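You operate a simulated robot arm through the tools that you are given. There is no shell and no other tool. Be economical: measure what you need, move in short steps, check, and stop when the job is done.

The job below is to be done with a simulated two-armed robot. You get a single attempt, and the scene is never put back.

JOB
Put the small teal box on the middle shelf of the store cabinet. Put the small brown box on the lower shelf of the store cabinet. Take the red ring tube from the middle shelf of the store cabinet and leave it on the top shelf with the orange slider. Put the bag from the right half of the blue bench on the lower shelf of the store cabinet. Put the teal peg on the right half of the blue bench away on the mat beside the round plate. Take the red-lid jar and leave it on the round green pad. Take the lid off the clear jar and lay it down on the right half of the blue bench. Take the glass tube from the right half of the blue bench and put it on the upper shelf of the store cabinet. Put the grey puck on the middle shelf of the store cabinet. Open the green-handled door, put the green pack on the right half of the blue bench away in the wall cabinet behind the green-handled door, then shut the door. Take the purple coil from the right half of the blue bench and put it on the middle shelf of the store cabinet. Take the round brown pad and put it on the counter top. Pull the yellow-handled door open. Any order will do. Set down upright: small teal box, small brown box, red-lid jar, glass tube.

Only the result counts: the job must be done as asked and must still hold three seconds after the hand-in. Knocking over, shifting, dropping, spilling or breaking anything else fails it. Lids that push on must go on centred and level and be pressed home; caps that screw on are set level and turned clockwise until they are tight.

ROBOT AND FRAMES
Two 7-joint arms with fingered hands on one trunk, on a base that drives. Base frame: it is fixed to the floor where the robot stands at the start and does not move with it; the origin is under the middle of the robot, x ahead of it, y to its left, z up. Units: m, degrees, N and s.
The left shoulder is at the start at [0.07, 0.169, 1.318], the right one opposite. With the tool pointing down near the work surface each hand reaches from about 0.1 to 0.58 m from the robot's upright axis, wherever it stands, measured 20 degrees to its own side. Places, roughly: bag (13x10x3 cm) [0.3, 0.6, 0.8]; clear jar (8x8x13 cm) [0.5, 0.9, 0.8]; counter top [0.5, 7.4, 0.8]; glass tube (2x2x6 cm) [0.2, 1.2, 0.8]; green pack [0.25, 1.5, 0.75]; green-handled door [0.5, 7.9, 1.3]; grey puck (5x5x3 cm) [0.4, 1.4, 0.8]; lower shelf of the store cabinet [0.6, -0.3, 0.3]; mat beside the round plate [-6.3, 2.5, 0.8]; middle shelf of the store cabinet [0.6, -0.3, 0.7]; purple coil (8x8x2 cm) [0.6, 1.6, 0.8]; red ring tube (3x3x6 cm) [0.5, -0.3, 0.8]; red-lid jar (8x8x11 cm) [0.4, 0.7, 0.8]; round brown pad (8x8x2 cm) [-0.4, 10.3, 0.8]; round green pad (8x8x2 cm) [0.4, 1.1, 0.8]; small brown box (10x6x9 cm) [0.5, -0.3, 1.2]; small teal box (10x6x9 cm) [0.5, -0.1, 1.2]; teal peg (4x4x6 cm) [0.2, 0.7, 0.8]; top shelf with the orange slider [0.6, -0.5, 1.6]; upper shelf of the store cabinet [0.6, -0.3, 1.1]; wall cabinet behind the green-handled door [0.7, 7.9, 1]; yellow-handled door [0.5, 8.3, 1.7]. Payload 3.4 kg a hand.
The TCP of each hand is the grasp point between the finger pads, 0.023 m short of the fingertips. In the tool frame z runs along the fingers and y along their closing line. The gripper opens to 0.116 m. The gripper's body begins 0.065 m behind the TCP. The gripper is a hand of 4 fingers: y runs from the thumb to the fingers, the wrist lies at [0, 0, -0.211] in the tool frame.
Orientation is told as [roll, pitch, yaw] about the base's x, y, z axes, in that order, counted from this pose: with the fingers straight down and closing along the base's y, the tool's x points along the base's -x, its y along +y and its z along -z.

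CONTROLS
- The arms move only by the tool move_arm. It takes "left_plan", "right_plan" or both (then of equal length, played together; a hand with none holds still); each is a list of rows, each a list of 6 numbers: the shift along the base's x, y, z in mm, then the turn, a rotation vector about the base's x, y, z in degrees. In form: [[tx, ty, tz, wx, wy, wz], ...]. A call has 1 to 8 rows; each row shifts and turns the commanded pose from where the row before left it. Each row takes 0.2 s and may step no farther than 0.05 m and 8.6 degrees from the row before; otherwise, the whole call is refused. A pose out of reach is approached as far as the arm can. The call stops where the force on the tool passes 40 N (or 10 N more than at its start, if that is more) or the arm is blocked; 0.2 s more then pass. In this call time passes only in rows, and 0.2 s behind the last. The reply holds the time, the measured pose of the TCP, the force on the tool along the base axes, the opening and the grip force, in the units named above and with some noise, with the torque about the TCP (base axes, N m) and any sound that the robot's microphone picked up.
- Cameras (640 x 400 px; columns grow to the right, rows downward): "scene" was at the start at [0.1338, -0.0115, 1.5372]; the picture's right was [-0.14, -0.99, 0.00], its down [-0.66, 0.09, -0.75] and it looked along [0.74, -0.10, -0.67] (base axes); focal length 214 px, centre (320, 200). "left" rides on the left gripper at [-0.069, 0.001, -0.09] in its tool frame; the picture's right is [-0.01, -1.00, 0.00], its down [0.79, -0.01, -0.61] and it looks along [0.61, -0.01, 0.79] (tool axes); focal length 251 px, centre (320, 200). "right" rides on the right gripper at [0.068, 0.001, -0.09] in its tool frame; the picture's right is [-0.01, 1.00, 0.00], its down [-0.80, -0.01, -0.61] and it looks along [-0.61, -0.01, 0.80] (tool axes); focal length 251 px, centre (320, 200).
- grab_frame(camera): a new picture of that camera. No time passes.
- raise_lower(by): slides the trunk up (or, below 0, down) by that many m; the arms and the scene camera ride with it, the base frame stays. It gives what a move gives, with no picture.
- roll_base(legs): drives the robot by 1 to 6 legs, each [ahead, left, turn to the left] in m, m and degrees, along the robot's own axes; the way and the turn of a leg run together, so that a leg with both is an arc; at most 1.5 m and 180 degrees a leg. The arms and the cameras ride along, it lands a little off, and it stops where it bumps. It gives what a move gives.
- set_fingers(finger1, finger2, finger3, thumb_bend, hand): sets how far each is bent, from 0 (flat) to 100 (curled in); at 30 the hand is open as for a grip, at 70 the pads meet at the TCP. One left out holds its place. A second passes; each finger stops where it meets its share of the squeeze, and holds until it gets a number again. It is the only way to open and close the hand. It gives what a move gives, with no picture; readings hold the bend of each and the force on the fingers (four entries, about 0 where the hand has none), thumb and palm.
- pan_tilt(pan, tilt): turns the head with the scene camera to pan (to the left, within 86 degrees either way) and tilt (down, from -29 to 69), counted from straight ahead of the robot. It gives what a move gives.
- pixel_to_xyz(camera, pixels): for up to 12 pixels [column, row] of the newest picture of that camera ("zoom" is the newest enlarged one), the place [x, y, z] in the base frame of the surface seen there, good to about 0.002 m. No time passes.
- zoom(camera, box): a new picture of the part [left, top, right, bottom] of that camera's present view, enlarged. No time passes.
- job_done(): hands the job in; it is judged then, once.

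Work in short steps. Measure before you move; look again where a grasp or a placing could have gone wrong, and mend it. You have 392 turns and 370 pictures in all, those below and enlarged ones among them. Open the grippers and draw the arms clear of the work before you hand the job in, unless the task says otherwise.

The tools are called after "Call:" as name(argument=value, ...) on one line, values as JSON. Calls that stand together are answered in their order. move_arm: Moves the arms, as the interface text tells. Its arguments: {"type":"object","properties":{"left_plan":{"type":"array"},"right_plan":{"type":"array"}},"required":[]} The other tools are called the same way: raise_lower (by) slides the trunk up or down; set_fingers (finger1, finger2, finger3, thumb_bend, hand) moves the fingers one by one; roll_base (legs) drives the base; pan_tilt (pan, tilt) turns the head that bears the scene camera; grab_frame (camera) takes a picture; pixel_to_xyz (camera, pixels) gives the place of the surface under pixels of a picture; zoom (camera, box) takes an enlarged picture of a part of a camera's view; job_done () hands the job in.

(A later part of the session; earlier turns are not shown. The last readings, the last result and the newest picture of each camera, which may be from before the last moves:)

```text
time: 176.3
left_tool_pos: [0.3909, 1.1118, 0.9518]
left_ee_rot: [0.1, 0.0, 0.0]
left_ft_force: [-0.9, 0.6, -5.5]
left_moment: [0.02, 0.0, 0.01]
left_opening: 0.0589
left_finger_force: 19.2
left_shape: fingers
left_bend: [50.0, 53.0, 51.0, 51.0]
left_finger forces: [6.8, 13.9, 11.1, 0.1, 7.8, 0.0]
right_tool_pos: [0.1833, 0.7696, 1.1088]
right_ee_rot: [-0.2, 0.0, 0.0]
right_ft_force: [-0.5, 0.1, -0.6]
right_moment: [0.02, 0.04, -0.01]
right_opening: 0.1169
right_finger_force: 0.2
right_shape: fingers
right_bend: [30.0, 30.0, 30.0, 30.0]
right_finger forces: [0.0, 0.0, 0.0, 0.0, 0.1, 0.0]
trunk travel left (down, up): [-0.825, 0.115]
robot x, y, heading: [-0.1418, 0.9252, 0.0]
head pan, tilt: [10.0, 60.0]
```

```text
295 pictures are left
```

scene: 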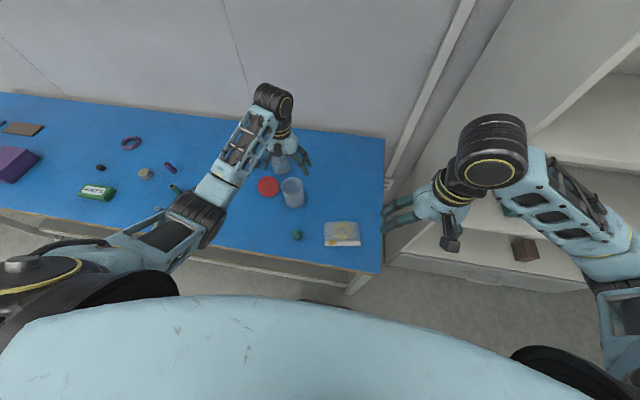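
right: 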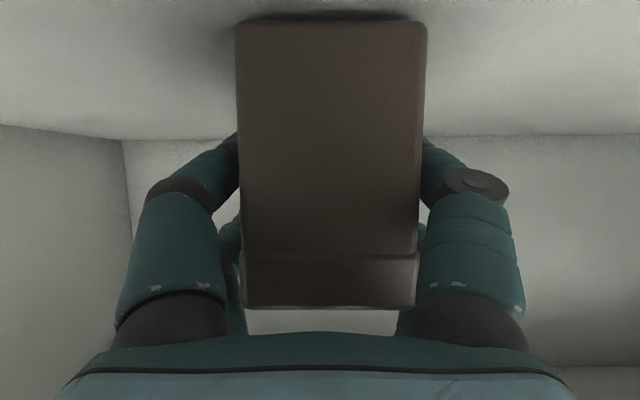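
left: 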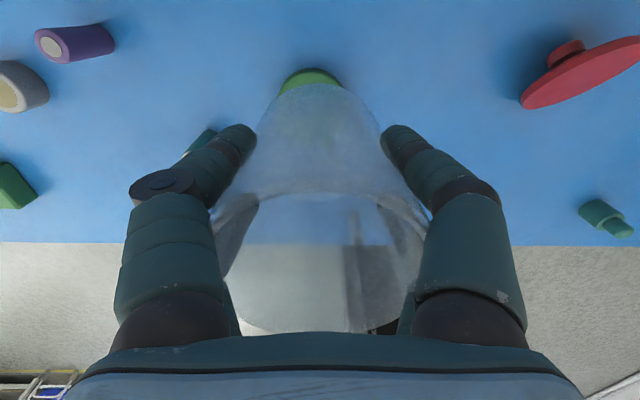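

Pad centre ≈(0.377,1.117), top 0.779. Align and lower the jar to TCP z≈0.845.

Call:
move_arm(left_plan=[[-14, 6, 0, 0, 0, 0], [0, 0, -40, 0, 0, 0], [0, 0, -40, 0, 0, 0], [0, 0, -22, 0, 0, 0]])

Call:
move_arm(left_plan=[[0, 0, -3, 0, 0, 0], [0, 0, -3, 0, 0, 0]])

Call:
grab_frame(camera="left")

Call:
zoom(camera="scene", box=[200, 100, 400, 240])

```text
time: 177.3
left_tool_pos: [0.3749, 1.1184, 0.848]
left_ee_rot: [0.0, 0.1, -0.2]
left_ft_force: [-0.8, 0.6, -5.1]
left_moment: [0.01, -0.01, -0.04]
left_opening: 0.0588
left_finger_force: 19.2
left_shape: fingers
left_bend: [50.0, 53.0, 51.0, 51.0]
left_finger forces: [6.8, 13.6, 10.6, 0.1, 7.8, 0.0]
right_tool_pos: [0.1835, 0.771, 1.1087]
right_ee_rot: [-0.2, 0.0, -0.1]
right_ft_force: [0.6, -0.1, 0.8]
right_moment: [0.0, 0.03, -0.05]
right_opening: 0.1166
right_finger_force: 0.0
right_shape: fingers
right_bend: [30.0, 30.0, 30.0, 30.0]
right_finger forces: [0.1, 0.0, 0.0, 0.0, 0.1, 0.0]
trunk travel left (down, up): [-0.825, 0.115]
robot x, y, heading: [-0.1406, 0.9274, -0.5]
head pan, tilt: [10.0, 60.0]
```

```text
time: 177.9
left_tool_pos: [0.3757, 1.1192, 0.8419]
left_ee_rot: [0.1, -0.1, 0.0]
left_ft_force: [0.0, 0.4, -5.6]
left_moment: [0.0, -0.02, 0.01]
left_opening: 0.0588
left_finger_force: 18.9
left_shape: fingers
left_bend: [50.0, 53.0, 51.0, 51.0]
left_finger forces: [6.8, 13.5, 10.8, 0.0, 7.7, 0.0]
right_tool_pos: [0.1837, 0.7703, 1.1094]
right_ee_rot: [-0.3, 0.1, 0.1]
right_ft_force: [-0.1, -0.1, -0.2]
right_moment: [0.03, 0.0, 0.03]
right_opening: 0.1168
right_finger_force: 0.0
right_shape: fingers
right_bend: [30.0, 30.0, 30.0, 30.0]
right_finger forces: [0.0, 0.1, 0.1, 0.0, 0.0, 0.0]
trunk travel left (down, up): [-0.825, 0.115]
robot x, y, heading: [-0.1422, 0.9304, -0.0]
head pan, tilt: [10.0, 60.0]
```

```text
294 pictures are left
```

left: 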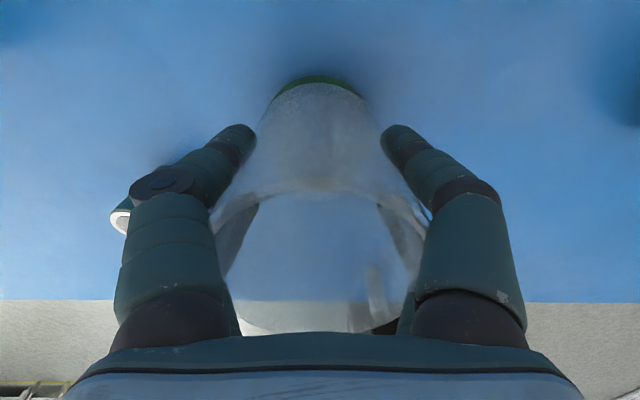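

```text
2.86 times, centred on (300, 170) of scene
```

zoom: 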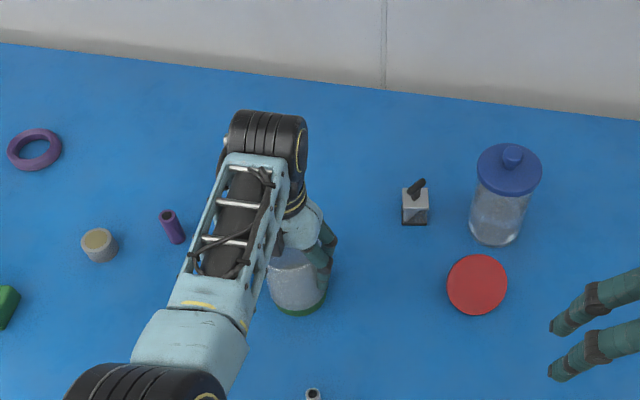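

Still carrying full weight; lower further in small steps.

Call:
move_arm(left_plan=[[0, 0, -2, 0, 0, 0], [0, 0, -2, 0, 0, 0]])

Call:
move_arm(left_plan=[[0, 0, -2, 0, 0, 0]])

```text
time: 178.5
left_tool_pos: [0.3766, 1.1181, 0.842]
left_ee_rot: [-0.1, -0.4, 0.0]
left_ft_force: [2.6, 1.6, 15.6]
left_moment: [-0.17, 0.11, 0.04]
left_opening: 0.0587
left_finger_force: 23.5
left_shape: fingers
left_bend: [50.0, 53.0, 51.0, 51.0]
left_finger forces: [8.1, 17.6, 12.2, 0.0, 8.8, 0.0]
right_tool_pos: [0.1805, 0.7698, 1.1102]
right_ee_rot: [-0.2, -0.2, 0.0]
right_ft_force: [0.4, 0.0, -0.6]
right_moment: [0.0, 0.0, -0.03]
right_opening: 0.117
right_finger_force: 0.1
right_shape: fingers
right_bend: [30.0, 30.0, 30.0, 30.0]
right_finger forces: [0.0, 0.0, 0.0, 0.1, 0.1, 0.0]
trunk travel left (down, up): [-0.825, 0.115]
robot x, y, heading: [-0.1448, 0.9295, -0.0]
head pan, tilt: [10.0, 60.0]
```

```text
time: 178.9
left_tool_pos: [0.3759, 1.117, 0.841]
left_ee_rot: [0.1, -0.7, 0.0]
left_ft_force: [6.5, 3.3, 32.8]
left_moment: [-0.22, 0.31, -0.02]
left_opening: 0.0585
left_finger_force: 26.8
left_shape: fingers
left_bend: [51.0, 53.0, 51.0, 51.0]
left_finger forces: [9.9, 20.6, 13.5, 0.1, 9.7, 0.1]
right_tool_pos: [0.1793, 0.7686, 1.1109]
right_ee_rot: [-0.2, -0.2, -0.1]
right_ft_force: [0.5, -0.4, -1.0]
right_moment: [0.02, -0.03, 0.0]
right_opening: 0.1167
right_finger_force: 0.0
right_shape: fingers
right_bend: [30.0, 30.0, 30.0, 30.0]
right_finger forces: [0.0, 0.0, 0.1, 0.0, 0.0, 0.1]
trunk travel left (down, up): [-0.825, 0.115]
robot x, y, heading: [-0.1423, 0.9313, -0.0]
head pan, tilt: [10.0, 60.0]
```

Contact is firm (33 N); ease up 4 mm, release gradually to 36, then rise.

Call:
move_arm(left_plan=[[0, 0, 4, 0, 0, 0]])

Call:
set_fingers(hand="left", finger1=34, finger2=34, finger3=34, thumb_bend=34)

Call:
move_arm(left_plan=[[0, 0, 30, 0, 0, 0], [0, 0, 45, 0, 0, 0], [0, 0, 45, 0, 0, 0], [0, 0, 45, 0, 0, 0]])

Call:
grab_frame(camera="left")

```text
time: 179.3
left_tool_pos: [0.375, 1.1181, 0.842]
left_ee_rot: [0.1, -0.1, -0.1]
left_ft_force: [5.3, 0.8, 16.5]
left_moment: [-0.16, -0.05, 0.03]
left_opening: 0.059
left_finger_force: 23.7
left_shape: fingers
left_bend: [51.0, 53.0, 51.0, 51.0]
left_finger forces: [9.6, 16.5, 11.7, 0.0, 9.7, 0.0]
right_tool_pos: [0.1828, 0.7703, 1.1103]
right_ee_rot: [-0.2, -0.1, -0.1]
right_ft_force: [-0.8, 0.0, 0.8]
right_moment: [-0.03, 0.0, 0.0]
right_opening: 0.1167
right_finger_force: 0.1
right_shape: fingers
right_bend: [30.0, 30.0, 30.0, 30.0]
right_finger forces: [0.1, 0.0, 0.1, 0.1, 0.1, 0.0]
trunk travel left (down, up): [-0.825, 0.115]
robot x, y, heading: [-0.1437, 0.9287, 0.1]
head pan, tilt: [10.0, 60.0]
```

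```text
time: 180.3
left_tool_pos: [0.3755, 1.118, 0.8417]
left_ee_rot: [0.0, -0.1, 0.0]
left_ft_force: [0.5, 0.4, -0.3]
left_moment: [-0.01, -0.07, -0.03]
left_opening: 0.105
left_finger_force: 0.1
left_shape: fingers
left_bend: [34.0, 34.0, 34.0, 34.0]
left_finger forces: [0.1, 0.4, 0.0, 0.0, 0.0, 0.1]
right_tool_pos: [0.1831, 0.7718, 1.1098]
right_ee_rot: [-0.3, -0.2, 0.1]
right_ft_force: [-0.4, -0.4, -0.3]
right_moment: [0.0, -0.01, 0.01]
right_opening: 0.1168
right_finger_force: 0.2
right_shape: fingers
right_bend: [30.0, 30.0, 30.0, 30.0]
right_finger forces: [0.1, 0.0, 0.0, 0.1, 0.0, 0.0]
trunk travel left (down, up): [-0.825, 0.115]
robot x, y, heading: [-0.141, 0.9314, -0.1]
head pan, tilt: [10.0, 60.0]
```

```text
time: 181.3
left_tool_pos: [0.3748, 1.1304, 1.0046]
left_ee_rot: [1.3, 0.0, 0.6]
left_ft_force: [0.7, 0.0, 0.1]
left_moment: [-0.02, 0.03, 0.0]
left_opening: 0.1052
left_finger_force: 0.0
left_shape: fingers
left_bend: [34.0, 34.0, 34.0, 34.0]
left_finger forces: [0.0, 0.0, 0.1, 0.0, 0.0, 0.0]
right_tool_pos: [0.1837, 0.7704, 1.1093]
right_ee_rot: [-0.2, 0.0, -0.1]
right_ft_force: [-0.1, 0.3, 0.3]
right_moment: [-0.01, 0.0, -0.01]
right_opening: 0.1168
right_finger_force: 0.0
right_shape: fingers
right_bend: [30.0, 30.0, 30.0, 30.0]
right_finger forces: [0.1, 0.0, 0.0, 0.0, 0.1, 0.0]
trunk travel left (down, up): [-0.825, 0.115]
robot x, y, heading: [-0.1431, 0.9304, -0.2]
head pan, tilt: [10.0, 60.0]
```

```text
292 pictures are left
```

left: 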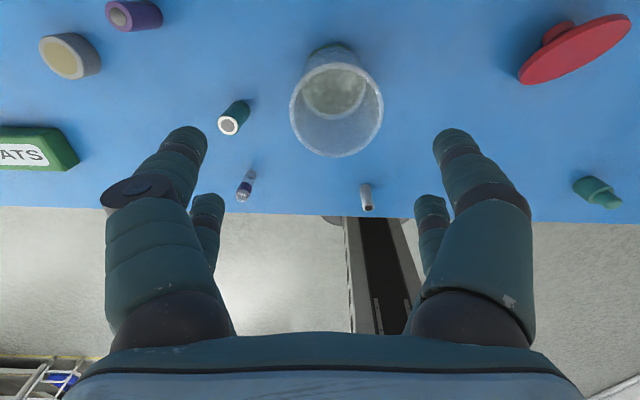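

Jar stands on the pad. The left hand is 12 mm off its commanded y, so check the elbow posture.

Call:
pan_tilt(pan=20, tilt=50)

Call:
grab_frame(camera="scene")

```text
time: 182.0
left_tool_pos: [0.3765, 1.1291, 1.0079]
left_ee_rot: [1.0, -0.2, 0.7]
left_ft_force: [0.6, 0.6, 0.4]
left_moment: [0.03, 0.02, 0.0]
left_opening: 0.1052
left_finger_force: 0.1
left_shape: fingers
left_bend: [34.0, 34.0, 34.0, 34.0]
left_finger forces: [0.0, 0.0, 0.0, 0.1, 0.1, 0.0]
right_tool_pos: [0.1837, 0.7701, 1.1089]
right_ee_rot: [-0.2, 0.0, -0.1]
right_ft_force: [1.3, 1.0, -0.7]
right_moment: [-0.03, 0.01, -0.01]
right_opening: 0.1168
right_finger_force: 0.0
right_shape: fingers
right_bend: [30.0, 30.0, 30.0, 30.0]
right_finger forces: [0.0, 0.1, 0.1, 0.1, 0.0, 0.0]
trunk travel left (down, up): [-0.825, 0.115]
robot x, y, heading: [-0.142, 0.9314, -0.3]
head pan, tilt: [20.0, 50.0]
```

```text
291 pictures are left
```

scene: 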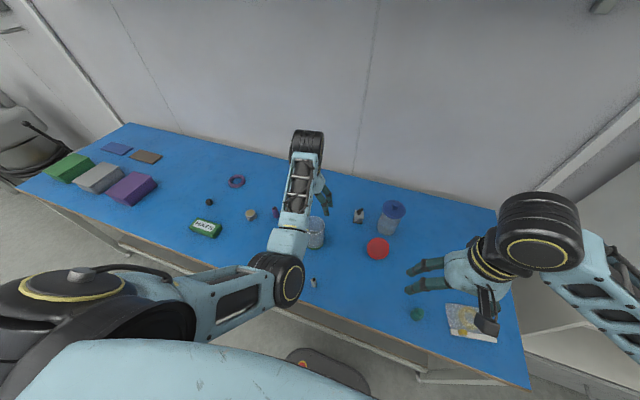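

The elbow has crept inward because the hand was outward. Bring the hand inward and back now, and check.

Call:
move_arm(left_plan=[[0, -25, 10, 0, 0, 0], [0, -25, 0, 0, 0, 0], [0, -25, 0, 0, 0, 0], [0, -25, 0, 0, 0, 0], [0, -25, 0, 0, 0, 0]])

Call:
grab_frame(camera="scene")

```text
time: 183.4
left_tool_pos: [0.3925, 1.0466, 1.0165]
left_ee_rot: [4.4, -1.7, 3.8]
left_ft_force: [0.1, 0.1, -0.4]
left_moment: [-0.01, -0.01, 0.04]
left_opening: 0.1051
left_finger_force: 0.1
left_shape: fingers
left_bend: [34.0, 34.0, 34.0, 34.0]
left_finger forces: [0.0, 0.0, 0.1, 0.1, 0.0, 0.0]
right_tool_pos: [0.1839, 0.7717, 1.1098]
right_ee_rot: [-0.4, 0.0, 0.0]
right_ft_force: [-0.7, 0.6, -0.8]
right_moment: [0.01, 0.01, 0.01]
right_opening: 0.1168
right_finger_force: 0.1
right_shape: fingers
right_bend: [30.0, 30.0, 30.0, 30.0]
right_finger forces: [0.0, 0.0, 0.0, 0.1, 0.1, 0.2]
trunk travel left (down, up): [-0.825, 0.115]
robot x, y, heading: [-0.1411, 0.9261, -0.1]
head pan, tilt: [20.0, 50.0]
stopped in row 5 (left hand): the arm was blocked; the commanded pose is now the measured one
```

```text
290 pictures are left
```

scene: 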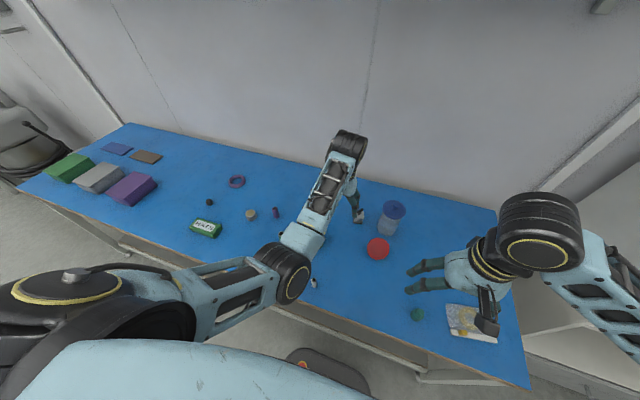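

Straighten the arm: extend the hand forward (above everything at z>1.0), then swing it inward so the elbow can pass to the outside.

Call:
move_arm(left_plan=[[40, 10, 20, 0, 0, 0], [40, 10, 10, 0, 0, 0], [40, 0, 0, 0, 0, 0], [30, 0, 0, 0, 0, 0]])

Call:
move_arm(left_plan=[[0, -35, 0, 0, 0, 0], [0, -35, 0, 0, 0, 0], [0, -35, 0, 0, 0, 0], [0, -35, 0, 0, 0, 0], [-20, -30, 0, 0, 0, 0]])

Call:
grab_frame(camera="scene")

```text
time: 184.4
left_tool_pos: [0.4986, 1.0631, 1.0499]
left_ee_rot: [3.9, -1.7, 3.3]
left_ft_force: [0.1, 0.1, -1.0]
left_moment: [0.03, -0.04, 0.02]
left_opening: 0.1052
left_finger_force: 0.1
left_shape: fingers
left_bend: [34.0, 34.0, 34.0, 34.0]
left_finger forces: [0.0, 0.0, 0.1, 0.0, 0.1, 0.0]
left hand out of reach, approached as far as the arm can: row 3, 4
right_tool_pos: [0.1826, 0.7705, 1.1088]
right_ee_rot: [-0.2, -0.1, 0.1]
right_ft_force: [-0.5, -0.9, 0.4]
right_moment: [0.0, 0.02, 0.01]
right_opening: 0.1168
right_finger_force: 0.0
right_shape: fingers
right_bend: [30.0, 30.0, 30.0, 30.0]
right_finger forces: [0.0, 0.0, 0.1, 0.0, 0.1, 0.0]
trunk travel left (down, up): [-0.825, 0.115]
robot x, y, heading: [-0.1425, 0.9281, 0.1]
head pan, tilt: [20.0, 50.0]
```

```text
time: 185.6
left_tool_pos: [0.4461, 0.9246, 1.0543]
left_ee_rot: [4.0, -1.4, 3.3]
left_ft_force: [-0.1, 0.8, 0.6]
left_moment: [0.01, -0.02, 0.01]
left_opening: 0.1054
left_finger_force: 0.1
left_shape: fingers
left_bend: [34.0, 34.0, 34.0, 34.0]
left_finger forces: [0.1, 0.1, 0.1, 0.1, 0.0, 0.0]
left hand out of reach, approached as far as the arm can: row 1, 2, 3, 4
right_tool_pos: [0.1829, 0.7703, 1.1091]
right_ee_rot: [-0.2, 0.0, 0.0]
right_ft_force: [-0.9, 0.0, -0.5]
right_moment: [-0.04, 0.01, -0.01]
right_opening: 0.1166
right_finger_force: 0.0
right_shape: fingers
right_bend: [30.0, 30.0, 30.0, 30.0]
right_finger forces: [0.1, 0.0, 0.0, 0.0, 0.1, 0.0]
trunk travel left (down, up): [-0.825, 0.115]
robot x, y, heading: [-0.1401, 0.9273, -0.2]
head pan, tilt: [20.0, 50.0]
```

```text
289 pictures are left
```

scene: 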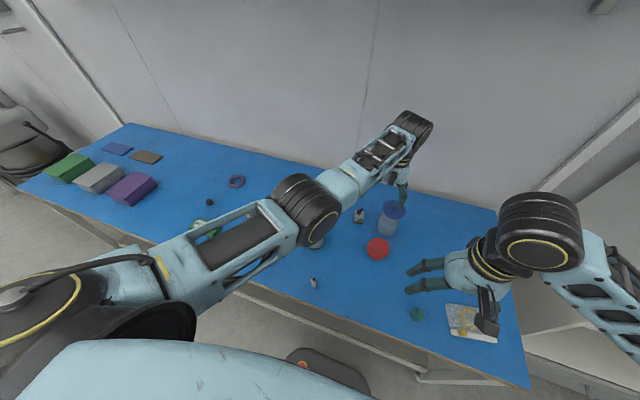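

Arm nearly straight; now draw the hand back and inward and see on which side the elbow folds.

Call:
move_arm(left_plan=[[-35, -15, 0, 0, 0, 0], [-35, -10, 0, 0, 0, 0], [-35, 0, 0, -2, 0.7, -1.5], [-35, 0, 0, -2, 0.7, -1.5], [-30, 0, 0, 0, 0, 0]])

Call:
grab_frame(camera="scene")

```text
time: 186.8
left_tool_pos: [0.287, 0.8928, 1.039]
left_ee_rot: [-0.1, 0.2, 0.3]
left_ft_force: [0.0, -0.1, -0.9]
left_moment: [0.0, -0.03, -0.03]
left_opening: 0.1056
left_finger_force: 0.1
left_shape: fingers
left_bend: [34.0, 34.0, 34.0, 34.0]
left_finger forces: [0.0, 0.1, 0.0, 0.0, 0.0, 0.0]
left hand out of reach, approached as far as the arm can: row 3
right_tool_pos: [0.182, 0.7712, 1.1095]
right_ee_rot: [-0.3, -0.1, 0.0]
right_ft_force: [-0.2, 0.6, 0.6]
right_moment: [-0.02, 0.01, 0.02]
right_opening: 0.1168
right_finger_force: 0.0
right_shape: fingers
right_bend: [30.0, 30.0, 30.0, 30.0]
right_finger forces: [0.1, 0.0, 0.1, 0.0, 0.1, 0.0]
trunk travel left (down, up): [-0.825, 0.115]
robot x, y, heading: [-0.139, 0.9267, 0.2]
head pan, tilt: [20.0, 50.0]
```

```text
288 pictures are left
```

scene: 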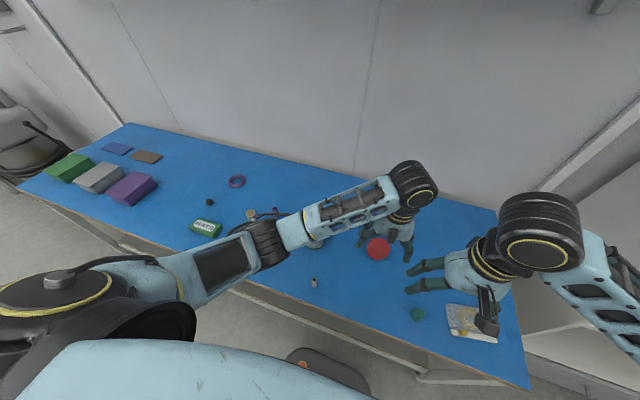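

Elbow is out again (recipe: extend, swing in, pull back; keep the left hand inboard). Now study the red lid.

Call:
zoom(camera="scene", box=[340, 190, 420, 270])

Call:
pixel_to_xyz(camera="zoom", pixels=[[185, 260], [190, 230], [215, 235], [235, 260], [185, 290], [160, 300]])

Call:
grab_frame(camera="left")

Call:
grab_frame(camera="right")

```text
5.00 times, centred on (380, 230) of scene
```

zoom: 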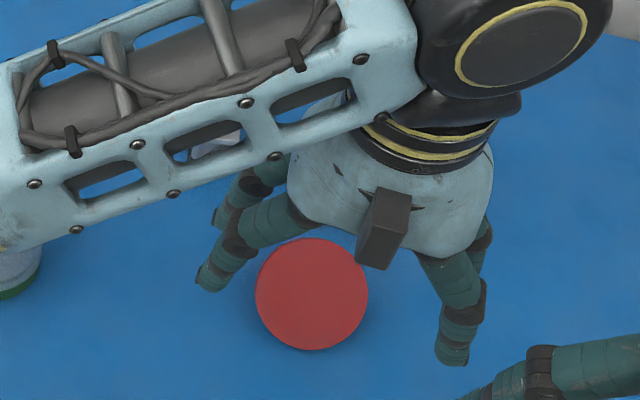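

```text
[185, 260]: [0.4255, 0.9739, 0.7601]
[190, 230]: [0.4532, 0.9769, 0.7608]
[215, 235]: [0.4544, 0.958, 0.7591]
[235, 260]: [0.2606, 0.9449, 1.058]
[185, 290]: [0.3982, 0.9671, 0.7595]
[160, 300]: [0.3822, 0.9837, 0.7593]
```

```text
286 pictures are left
```

left: 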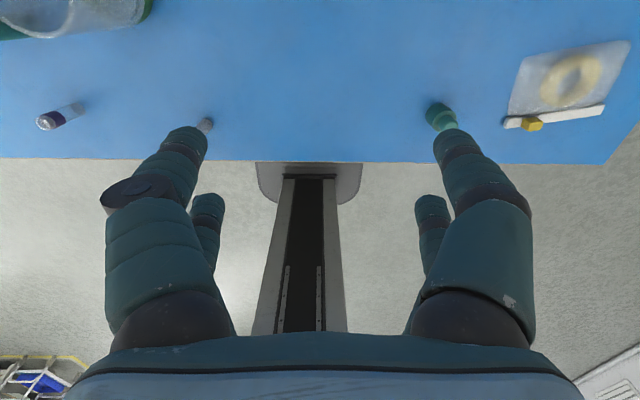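

```text
285 pictures are left
```

right: 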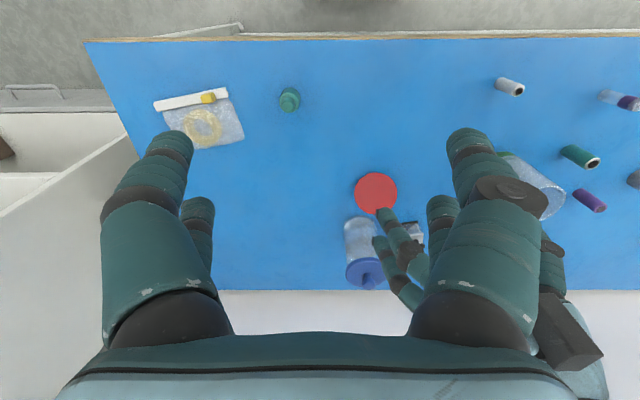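

Measure the lid's surface and edges from the right camera and scene zoom.

Call:
pixel_to_xyz(camera="right", pixels=[[376, 194], [358, 194], [394, 194], [376, 177], [376, 212], [363, 182], [389, 206], [363, 206], [389, 182]])

Call:
pixel_to_xyz(camera="zoom", pixels=[[310, 295], [260, 290], [362, 290], [310, 243], [312, 345], [312, 350]])

Call:
zoom(camera="right", box=[320, 150, 440, 300])

```text
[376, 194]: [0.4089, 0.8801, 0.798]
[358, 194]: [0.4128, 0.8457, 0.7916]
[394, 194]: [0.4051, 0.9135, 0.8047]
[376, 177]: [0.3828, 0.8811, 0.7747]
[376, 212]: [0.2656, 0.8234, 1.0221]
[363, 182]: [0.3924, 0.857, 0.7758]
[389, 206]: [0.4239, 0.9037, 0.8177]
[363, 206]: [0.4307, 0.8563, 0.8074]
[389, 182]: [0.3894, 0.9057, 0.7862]
```

```text
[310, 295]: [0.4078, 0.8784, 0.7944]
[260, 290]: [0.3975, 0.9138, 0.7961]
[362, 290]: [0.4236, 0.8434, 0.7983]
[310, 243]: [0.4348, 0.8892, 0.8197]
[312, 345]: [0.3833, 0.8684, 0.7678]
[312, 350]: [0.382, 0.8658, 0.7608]
```

```text
2.67 times, centred on (380, 225) of right
```

zoom: 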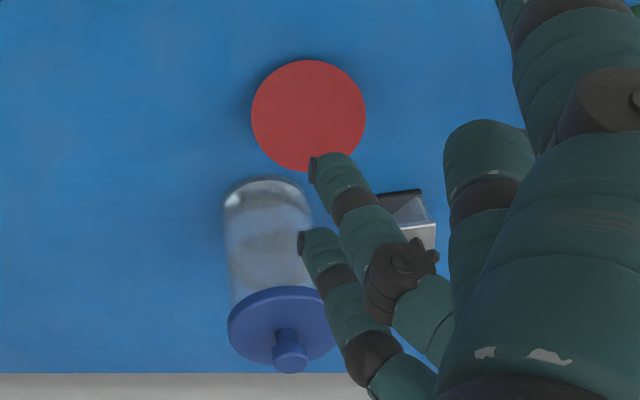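

The lid leans at 43° on its knob: bottom face toward the robot, top edge at about (0.435,0.894,0.82). Plan: pinch its top edge with the left hand (yaw -90°, closing along x), pitch it forward so the knob points up, then take the knob with the right hand. First yaw the left hand and clear the right.

Call:
move_arm(left_plan=[[0, 0, 0, 0, 0, -8.2], [0, 0, 0, 0, 0, -8.2], [0, 0, 0, 0, 0, -8.2], [0, 0, 0, 0, 0, -8.2], [0, 0, 0, 0, 0, -8.2], [0, 0, 0, 0, 0, -8.2], [0, 0, 0, 0, 0, -8.2], [0, 0, 0, 0, 0, -8.2]], right_plan=[[-5, -15, 0, 0, 0, 0], [-5, -15, 0, 0, 0, 0], [-5, -15, 0, 0, 0, 0], [-5, -15, 0, 0, 0, 0], [0, -15, 0, 0, 0, 0], [0, -15, 0, 0, 0, 0], [0, 0, 0, 0, 0, 0], [0, 0, 0, 0, 0, 0]])

Call:
move_arm(left_plan=[[20, 0, 0, 0, 0, -8.2], [40, 0, 0, 0, 0, -8.2], [40, 0, 0, 0, 0, -8.2], [33, 0, 0, 0, 0, 0]])

Call:
grab_frame(camera="left")

Call:
grab_frame(camera="scene")

```text
time: 188.6
left_tool_pos: [0.2889, 0.8918, 1.039]
left_ee_rot: [0.0, 0.1, -65.4]
left_ft_force: [0.0, 0.4, 0.2]
left_moment: [0.03, 0.0, -0.04]
left_opening: 0.1057
left_finger_force: 0.0
left_shape: fingers
left_bend: [34.0, 34.0, 34.0, 34.0]
left_finger forces: [0.1, 0.0, 0.0, 0.0, 0.1, 0.0]
right_tool_pos: [0.164, 0.681, 1.1098]
right_ee_rot: [-0.2, -0.1, 0.0]
right_ft_force: [-0.3, -0.1, 0.1]
right_moment: [-0.01, -0.02, 0.01]
right_opening: 0.1167
right_finger_force: 0.1
right_shape: fingers
right_bend: [30.0, 30.0, 30.0, 30.0]
right_finger forces: [0.0, 0.1, 0.0, 0.1, 0.0, 0.1]
trunk travel left (down, up): [-0.825, 0.115]
robot x, y, heading: [-0.1389, 0.9267, 0.0]
head pan, tilt: [20.0, 50.0]
```

```text
time: 189.6
left_tool_pos: [0.4225, 0.8903, 1.0389]
left_ee_rot: [0.0, 0.1, -89.9]
left_ft_force: [-1.0, -0.4, -0.4]
left_moment: [-0.02, 0.0, -0.02]
left_opening: 0.1059
left_finger_force: 0.0
left_shape: fingers
left_bend: [34.0, 34.0, 34.0, 34.0]
left_finger forces: [0.0, 0.1, 0.0, 0.0, 0.0, 0.0]
right_tool_pos: [0.1641, 0.68, 1.1105]
right_ee_rot: [-0.2, 0.1, 0.1]
right_ft_force: [0.4, 0.7, -0.4]
right_moment: [-0.01, -0.01, 0.02]
right_opening: 0.117
right_finger_force: 0.1
right_shape: fingers
right_bend: [30.0, 30.0, 30.0, 30.0]
right_finger forces: [0.0, 0.0, 0.0, 0.0, 0.0, 0.1]
trunk travel left (down, up): [-0.825, 0.115]
robot x, y, heading: [-0.1426, 0.9257, -0.3]
head pan, tilt: [20.0, 50.0]
```

```text
283 pictures are left
```

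left: 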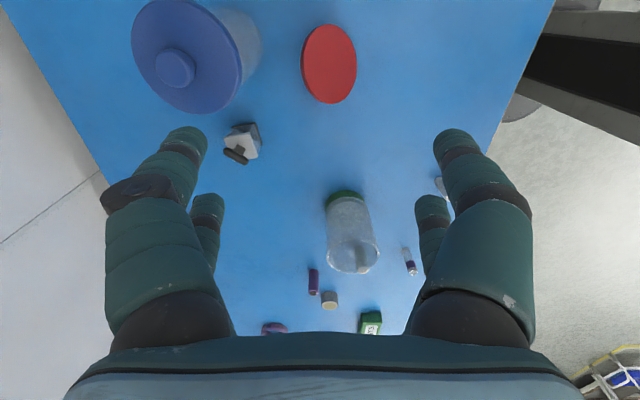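

```text
282 pictures are left
```

scene: 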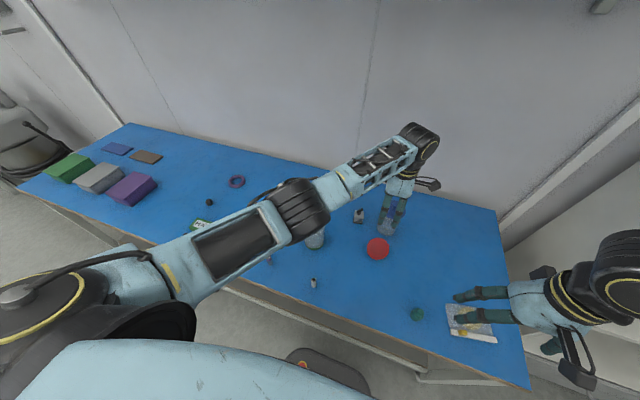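

The blue-lidded jar is too close behind for that pinch. Instead take the lid across its diameter with the right hand, tool-down (yaw 18°), and carry it to free space. Clear the left hand back, creep the base forward 4 cm, bring the right hand over.

Call:
move_arm(left_plan=[[-40, 0, 20, 0, 0, 8.2], [-40, 5, 20, 0, 0, 8.2], [-40, 15, 20, 0, 0, 8.2], [-40, 15, 10, 0, 0, 8.2], [-40, 15, 10, 0, 0, 8.2], [-20, 15, 0, 0, 0, 8.2], [0, 15, 0, 0, 0, 8.2], [0, 0, 0, 0, 0, 8.2]])

Call:
roll_base(legs=[[0.04, 0, 0]])

Call:
move_arm(right_plan=[[25, 30, 0, 0, 0, 0], [25, 30, 0, 0, 0, 4.5], [25, 30, 0, 0, 0, 4.5], [25, 30, 0, 0, 0, 4.5], [25, 30, -10, 0, 0, 4.5], [25, 30, -20, 0, 0, 0], [25, 22, -30, 0, 0, 0], [30, 0, -30, 0, 0, 0]])

Call:
grab_frame(camera="right")

Call:
grab_frame(camera="scene")

```text
time: 191.4
left_tool_pos: [0.2024, 0.9716, 1.1196]
left_ee_rot: [-0.1, 0.1, -24.0]
left_ft_force: [-0.2, 0.7, 0.6]
left_moment: [-0.02, 0.03, 0.01]
left_opening: 0.1052
left_finger_force: 0.1
left_shape: fingers
left_bend: [34.0, 34.0, 34.0, 34.0]
left_finger forces: [0.0, 0.0, 0.0, 0.0, 0.0, 0.0]
right_tool_pos: [0.1635, 0.6796, 1.1099]
right_ee_rot: [-0.2, 0.0, 0.0]
right_ft_force: [-0.3, 0.0, 0.0]
right_moment: [-0.01, 0.01, -0.04]
right_opening: 0.117
right_finger_force: 0.2
right_shape: fingers
right_bend: [30.0, 30.0, 30.0, 30.0]
right_finger forces: [0.0, 0.0, 0.1, 0.0, 0.0, 0.0]
trunk travel left (down, up): [-0.825, 0.115]
robot x, y, heading: [-0.1416, 0.9244, -0.3]
head pan, tilt: [20.0, 50.0]
```

```text
time: 192.3
left_tool_pos: [0.2359, 0.9724, 1.1205]
left_ee_rot: [0.1, -0.3, -24.2]
left_ft_force: [-1.0, 0.2, -0.5]
left_moment: [-0.02, -0.05, 0.02]
left_opening: 0.1054
left_finger_force: 0.1
left_shape: fingers
left_bend: [34.0, 34.0, 34.0, 34.0]
left_finger forces: [0.0, 0.1, 0.0, 0.0, 0.0, 0.0]
right_tool_pos: [0.1974, 0.6799, 1.1115]
right_ee_rot: [-0.2, -0.3, 0.0]
right_ft_force: [-0.1, 0.1, -0.9]
right_moment: [0.0, -0.04, -0.02]
right_opening: 0.1169
right_finger_force: 0.1
right_shape: fingers
right_bend: [30.0, 30.0, 30.0, 30.0]
right_finger forces: [0.0, 0.0, 0.0, 0.0, 0.0, 0.1]
trunk travel left (down, up): [-0.825, 0.115]
robot x, y, heading: [-0.1014, 0.9321, -0.1]
head pan, tilt: [20.0, 50.0]
```

```text
time: 194.1
left_tool_pos: [0.2428, 0.9724, 1.1189]
left_ee_rot: [0.0, 0.1, -24.3]
left_ft_force: [0.0, -0.6, 0.3]
left_moment: [-0.01, 0.02, 0.02]
left_opening: 0.1057
left_finger_force: 0.1
left_shape: fingers
left_bend: [34.0, 34.0, 34.0, 34.0]
left_finger forces: [0.1, 0.0, 0.0, 0.1, 0.1, 0.0]
right_tool_pos: [0.4083, 0.8827, 1.0187]
right_ee_rot: [-0.3, 0.1, 17.9]
right_ft_force: [0.8, -1.0, 0.4]
right_moment: [-0.01, 0.0, 0.01]
right_opening: 0.1168
right_finger_force: 0.0
right_shape: fingers
right_bend: [30.0, 30.0, 30.0, 30.0]
right_finger forces: [0.0, 0.0, 0.0, 0.0, 0.1, 0.1]
trunk travel left (down, up): [-0.825, 0.115]
robot x, y, heading: [-0.1029, 0.928, -0.2]
head pan, tilt: [20.0, 50.0]
```

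```text
281 pictures are left
```

right: 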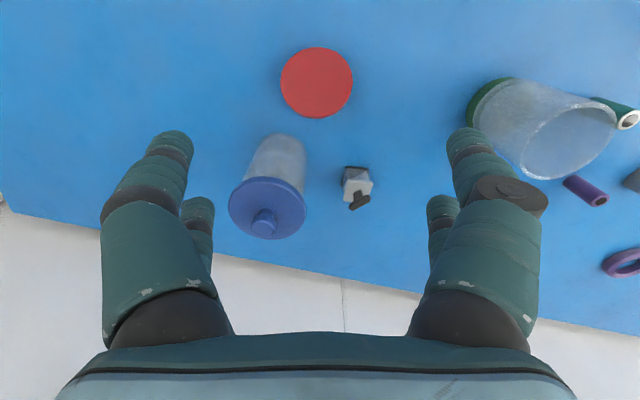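

```text
280 pictures are left
```

scene: 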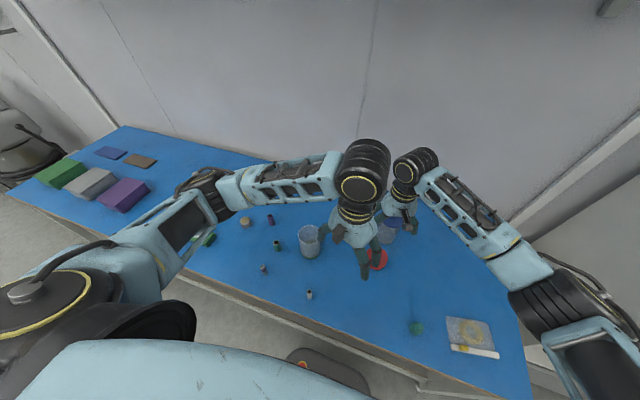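

The right hand is aligned over the lid (316,83). Narrow fingers and descend to z≈0.808.

Call:
set_fingers(hand="right", finger1=37, finger2=37, finger3=37, thumb_bend=37)

Call:
move_arm(right_plan=[[1, -2, -45, 0, 0, 0], [0, 0, -45, 0, 0, 0], [0, 0, -45, 0, 0, 0], [0, 0, -40, 0, 0, 0], [0, 0, -35, 0, 0, 0]])

Call:
grab_frame(camera="right")

```text
time: 195.1
left_tool_pos: [0.242, 0.9718, 1.1185]
left_ee_rot: [0.0, 0.1, -24.3]
left_ft_force: [0.1, -0.3, 0.5]
left_moment: [-0.02, -0.02, 0.0]
left_opening: 0.1061
left_finger_force: 0.1
left_shape: fingers
left_bend: [34.0, 34.0, 34.0, 34.0]
left_finger forces: [0.1, 0.1, 0.0, 0.0, 0.0, 0.0]
right_tool_pos: [0.407, 0.8824, 1.0189]
right_ee_rot: [-0.2, -0.1, 18.0]
right_ft_force: [-0.1, -1.4, 0.7]
right_moment: [0.01, 0.0, 0.04]
right_opening: 0.0976
right_finger_force: 0.0
right_shape: fingers
right_bend: [37.0, 37.0, 37.0, 37.0]
right_finger forces: [0.0, 0.0, 0.0, 0.0, 0.0, 0.1]
trunk travel left (down, up): [-0.825, 0.115]
robot x, y, heading: [-0.1068, 0.9282, -0.3]
head pan, tilt: [20.0, 50.0]
```

```text
time: 196.3
left_tool_pos: [0.244, 0.9725, 1.1182]
left_ee_rot: [-0.1, 0.1, -24.3]
left_ft_force: [0.1, 0.9, 0.0]
left_moment: [-0.06, 0.01, 0.0]
left_opening: 0.1057
left_finger_force: 0.1
left_shape: fingers
left_bend: [34.0, 34.0, 34.0, 34.0]
left_finger forces: [0.1, 0.1, 0.1, 0.0, 0.1, 0.1]
right_tool_pos: [0.4073, 0.8799, 0.8077]
right_ee_rot: [-0.3, 0.0, 17.9]
right_ft_force: [-0.6, -0.5, 0.4]
right_moment: [0.03, -0.01, -0.02]
right_opening: 0.0972
right_finger_force: 0.1
right_shape: fingers
right_bend: [37.0, 37.0, 37.0, 37.0]
right_finger forces: [0.0, 0.0, 0.0, 0.0, 0.0, 0.0]
trunk travel left (down, up): [-0.825, 0.115]
robot x, y, heading: [-0.1002, 0.9274, -0.1]
head pan, tilt: [20.0, 50.0]
```

```text
279 pictures are left
```

right: 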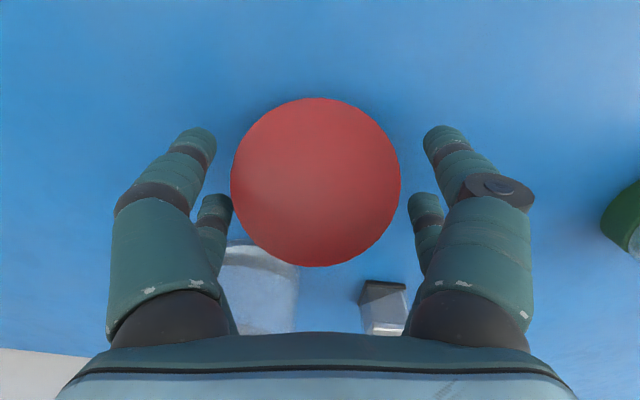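

The lid sits between the digits facing the camera. Close gently.

Call:
set_fingers(hand="right", finger1=60, finger2=60, finger3=60, thumb_bend=60)

Call:
move_arm(right_plan=[[0, 0, 20, 0, 0, 0], [-20, 0, 40, 0, 0, 0], [-20, 0, 45, 0, 0, 0], [-20, 0, 45, 0, 0, 0]])

Call:
grab_frame(camera="right")

```text
time: 197.3
left_tool_pos: [0.2416, 0.972, 1.1187]
left_ee_rot: [0.1, 0.1, -24.3]
left_ft_force: [0.7, 0.8, 0.0]
left_moment: [-0.03, 0.03, 0.03]
left_opening: 0.1058
left_finger_force: 0.1
left_shape: fingers
left_bend: [34.0, 34.0, 34.0, 34.0]
left_finger forces: [0.1, 0.1, 0.1, 0.0, 0.0, 0.0]
right_tool_pos: [0.4085, 0.8805, 0.8096]
right_ee_rot: [-0.2, 0.1, 18.0]
right_ft_force: [-1.0, 0.4, 2.8]
right_moment: [-0.05, 0.1, 0.03]
right_opening: 0.0517
right_finger_force: 16.2
right_shape: fingers
right_bend: [53.0, 48.0, 48.0, 53.0]
right_finger forces: [7.4, 10.1, 7.1, 0.0, 7.8, 0.0]
trunk travel left (down, up): [-0.825, 0.115]
robot x, y, heading: [-0.1005, 0.9277, -0.4]
head pan, tilt: [20.0, 50.0]
```

```text
time: 198.3
left_tool_pos: [0.2429, 0.9723, 1.1183]
left_ee_rot: [-0.1, 0.0, -24.2]
left_ft_force: [-0.3, 0.5, -0.2]
left_moment: [-0.02, 0.02, 0.0]
left_opening: 0.1057
left_finger_force: 0.0
left_shape: fingers
left_bend: [34.0, 34.0, 34.0, 34.0]
left_finger forces: [0.0, 0.0, 0.0, 0.0, 0.0, 0.1]
right_tool_pos: [0.3487, 0.8795, 0.9593]
right_ee_rot: [-0.4, 0.1, 17.8]
right_ft_force: [-0.4, -0.1, -0.3]
right_moment: [0.0, -0.01, 0.01]
right_opening: 0.0499
right_finger_force: 14.2
right_shape: fingers
right_bend: [53.0, 48.0, 49.0, 53.0]
right_finger forces: [6.3, 8.9, 6.5, 0.1, 7.1, 0.0]
trunk travel left (down, up): [-0.825, 0.115]
robot x, y, heading: [-0.1018, 0.9292, -0.1]
head pan, tilt: [20.0, 50.0]
```

```text
278 pictures are left
```

right: 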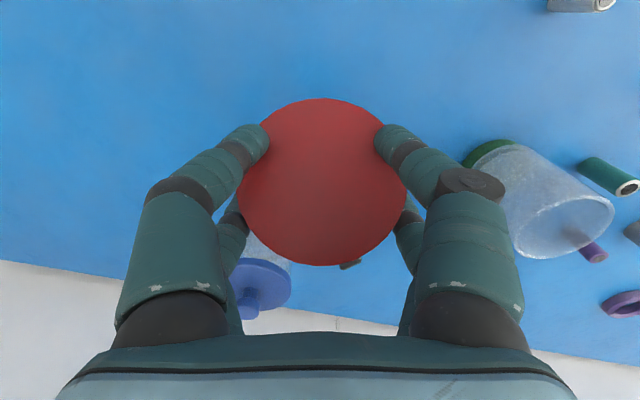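

The lid is held with its knob pointing forward-down. Plan the handover: turn the right tool to point left so the knob points up-left, then the left hand (rolled -47°) takes the knob. First move the left hand out and yaw the right hand by +72° while rising.

Call:
move_arm(left_plan=[[-10, 15, 15, 0, 0, 6], [-10, 15, 15, 0, 0, 6], [-10, 15, 15, 0, 0, 6], [-10, 15, 15, 0, 0, 6.3], [0, 15, 15, 0, 0, 0], [0, 15, 15, 0, 0, 0], [0, 10, 15, 0, 0, 0], [0, 0, 10, 0, 0, 0]], right_plan=[[-6, -11, 24, 0, 0, 8.2], [-6, -11, 24, 0, 0, 8.2], [-6, -11, 24, 0, 0, 8.2], [-6, -11, 24, 0, 0, 8.2], [-6, -11, 24, 0, 0, 8.2], [-6, -11, 24, 0, 0, 8.2], [-6, -11, 24, 0, 0, 8.2], [-6, -11, 24, 0, 0, 8.2]])

Call:
move_arm(right_plan=[[0, 0, 0, 2, 0, 6.5], [0, 0, 0, 8.4, 0, 0], [0, 0, 0, 8.4, 0, 0], [0, 0, 0, 8.4, 0, 0], [0, 0, 0, 8.4, 0, 0], [0, 0, 0, 8.4, 0, 0], [0, 0, 0, 8.4, 0, 0], [0, 0, 0, 8.4, 0, 0]])

Call:
move_arm(right_plan=[[0, 10, 0, 8.4, 0, 0], [0, 20, 0, 8.4, 0, 0], [0, 20, 0, 8.4, 0, 0], [0, 20, 0, 4, 0, 0]])

Call:
pan_tilt(pan=5, tilt=45)

Call:
grab_frame(camera="scene")

```text
time: 200.1
left_tool_pos: [0.2421, 1.0979, 1.2211]
left_ee_rot: [0.0, 0.0, 0.0]
left_ft_force: [0.5, 1.0, -0.9]
left_moment: [0.07, -0.02, 0.03]
left_opening: 0.1058
left_finger_force: 0.0
left_shape: fingers
left_bend: [34.0, 34.0, 34.0, 34.0]
left_finger forces: [0.0, 0.0, 0.0, 0.1, 0.0, 0.0]
left hand out of reach, approached as far as the arm can: row 3, 4
right_tool_pos: [0.2994, 0.7914, 1.1526]
right_ee_rot: [-0.2, 0.0, 83.7]
right_ft_force: [0.1, 0.6, -0.6]
right_moment: [0.04, -0.01, -0.05]
right_opening: 0.038
right_finger_force: 11.2
right_shape: fingers
right_bend: [59.0, 48.0, 51.0, 54.0]
right_finger forces: [0.5, 10.5, 5.3, 0.1, 7.3, 0.1]
trunk travel left (down, up): [-0.825, 0.115]
robot x, y, heading: [-0.1022, 0.9252, -0.3]
head pan, tilt: [20.0, 50.0]
```

```text
time: 201.9
left_tool_pos: [0.2425, 1.0983, 1.2202]
left_ee_rot: [0.1, 0.1, 0.0]
left_ft_force: [-0.1, -0.8, -0.2]
left_moment: [0.02, 0.01, -0.02]
left_opening: 0.1056
left_finger_force: 0.1
left_shape: fingers
left_bend: [34.0, 34.0, 34.0, 34.0]
left_finger forces: [0.0, 0.0, 0.0, 0.1, 0.0, 0.0]
right_tool_pos: [0.3012, 0.7915, 1.1517]
right_ee_rot: [-0.2, -60.9, 90.1]
right_ft_force: [1.2, 0.1, -0.3]
right_moment: [0.02, 0.01, -0.02]
right_opening: 0.0294
right_finger_force: 0.1
right_shape: fingers
right_bend: [60.0, 57.0, 57.0, 60.0]
right_finger forces: [0.0, 0.0, 0.0, 0.0, 0.1, 0.0]
trunk travel left (down, up): [-0.825, 0.115]
robot x, y, heading: [-0.1004, 0.9269, -0.2]
head pan, tilt: [20.0, 50.0]
```

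```text
time: 202.9
left_tool_pos: [0.2422, 1.1008, 1.221]
left_ee_rot: [0.0, 0.0, 0.0]
left_ft_force: [0.0, 0.2, 0.8]
left_moment: [0.02, -0.01, 0.01]
left_opening: 0.1057
left_finger_force: 0.1
left_shape: fingers
left_bend: [34.0, 34.0, 34.0, 34.0]
left_finger forces: [0.0, 0.0, 0.1, 0.1, 0.0, 0.0]
right_tool_pos: [0.3021, 0.8632, 1.1523]
right_ee_rot: [-122.6, -89.9, -147.5]
right_ft_force: [0.0, 0.4, -0.3]
right_moment: [-0.03, 0.01, -0.01]
right_opening: 0.0296
right_finger_force: 0.1
right_shape: fingers
right_bend: [60.0, 57.0, 57.0, 60.0]
right_finger forces: [0.1, 0.0, 0.0, 0.0, 0.0, 0.0]
trunk travel left (down, up): [-0.825, 0.115]
robot x, y, heading: [-0.1007, 0.9303, -0.2]
head pan, tilt: [20.0, 50.0]
```

```text
time: 203.6
left_tool_pos: [0.2422, 1.0988, 1.2208]
left_ee_rot: [0.0, 0.1, -0.1]
left_ft_force: [0.5, 0.1, 0.2]
left_moment: [0.02, -0.05, 0.0]
left_opening: 0.1054
left_finger_force: 0.1
left_shape: fingers
left_bend: [34.0, 34.0, 34.0, 34.0]
left_finger forces: [0.0, 0.0, 0.0, 0.0, 0.0, 0.2]
right_tool_pos: [0.3006, 0.8632, 1.1518]
right_ee_rot: [-56.4, -89.9, 146.1]
right_ft_force: [0.0, 0.3, 0.7]
right_moment: [0.01, -0.02, 0.04]
right_opening: 0.0296
right_finger_force: 0.1
right_shape: fingers
right_bend: [60.0, 57.0, 57.0, 60.0]
right_finger forces: [0.0, 0.0, 0.1, 0.0, 0.0, 0.0]
trunk travel left (down, up): [-0.825, 0.115]
robot x, y, heading: [-0.0997, 0.927, -0.2]
head pan, tilt: [5.0, 45.0]
```

```text
277 pictures are left
```

scene: 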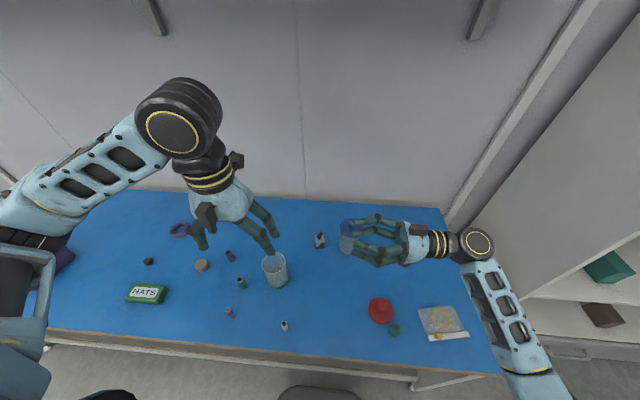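

The lid slipped out and dropped onto the bench at (381,310) — apparently with the knob up. Zoom.

Call:
zoom(camera="scene", box=[330, 260, 470, 350])

Call:
pixel_to_xyz(camera="zoom", pixels=[[228, 205], [180, 225], [290, 230], [232, 275], [225, 240], [290, 305], [480, 280], [300, 330]])

```text
4.44 times, centred on (400, 305) of scene
```

zoom: 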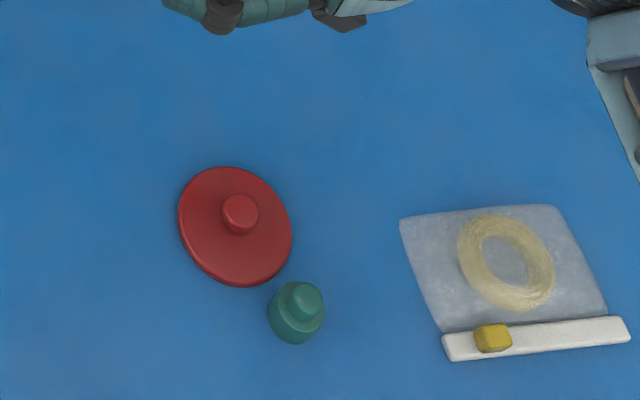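

```text
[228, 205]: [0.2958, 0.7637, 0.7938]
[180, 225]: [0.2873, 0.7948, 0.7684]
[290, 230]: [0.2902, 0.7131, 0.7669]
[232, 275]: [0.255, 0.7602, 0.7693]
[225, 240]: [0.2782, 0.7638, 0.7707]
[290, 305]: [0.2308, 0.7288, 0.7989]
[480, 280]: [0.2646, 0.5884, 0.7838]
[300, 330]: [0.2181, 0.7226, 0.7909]
```

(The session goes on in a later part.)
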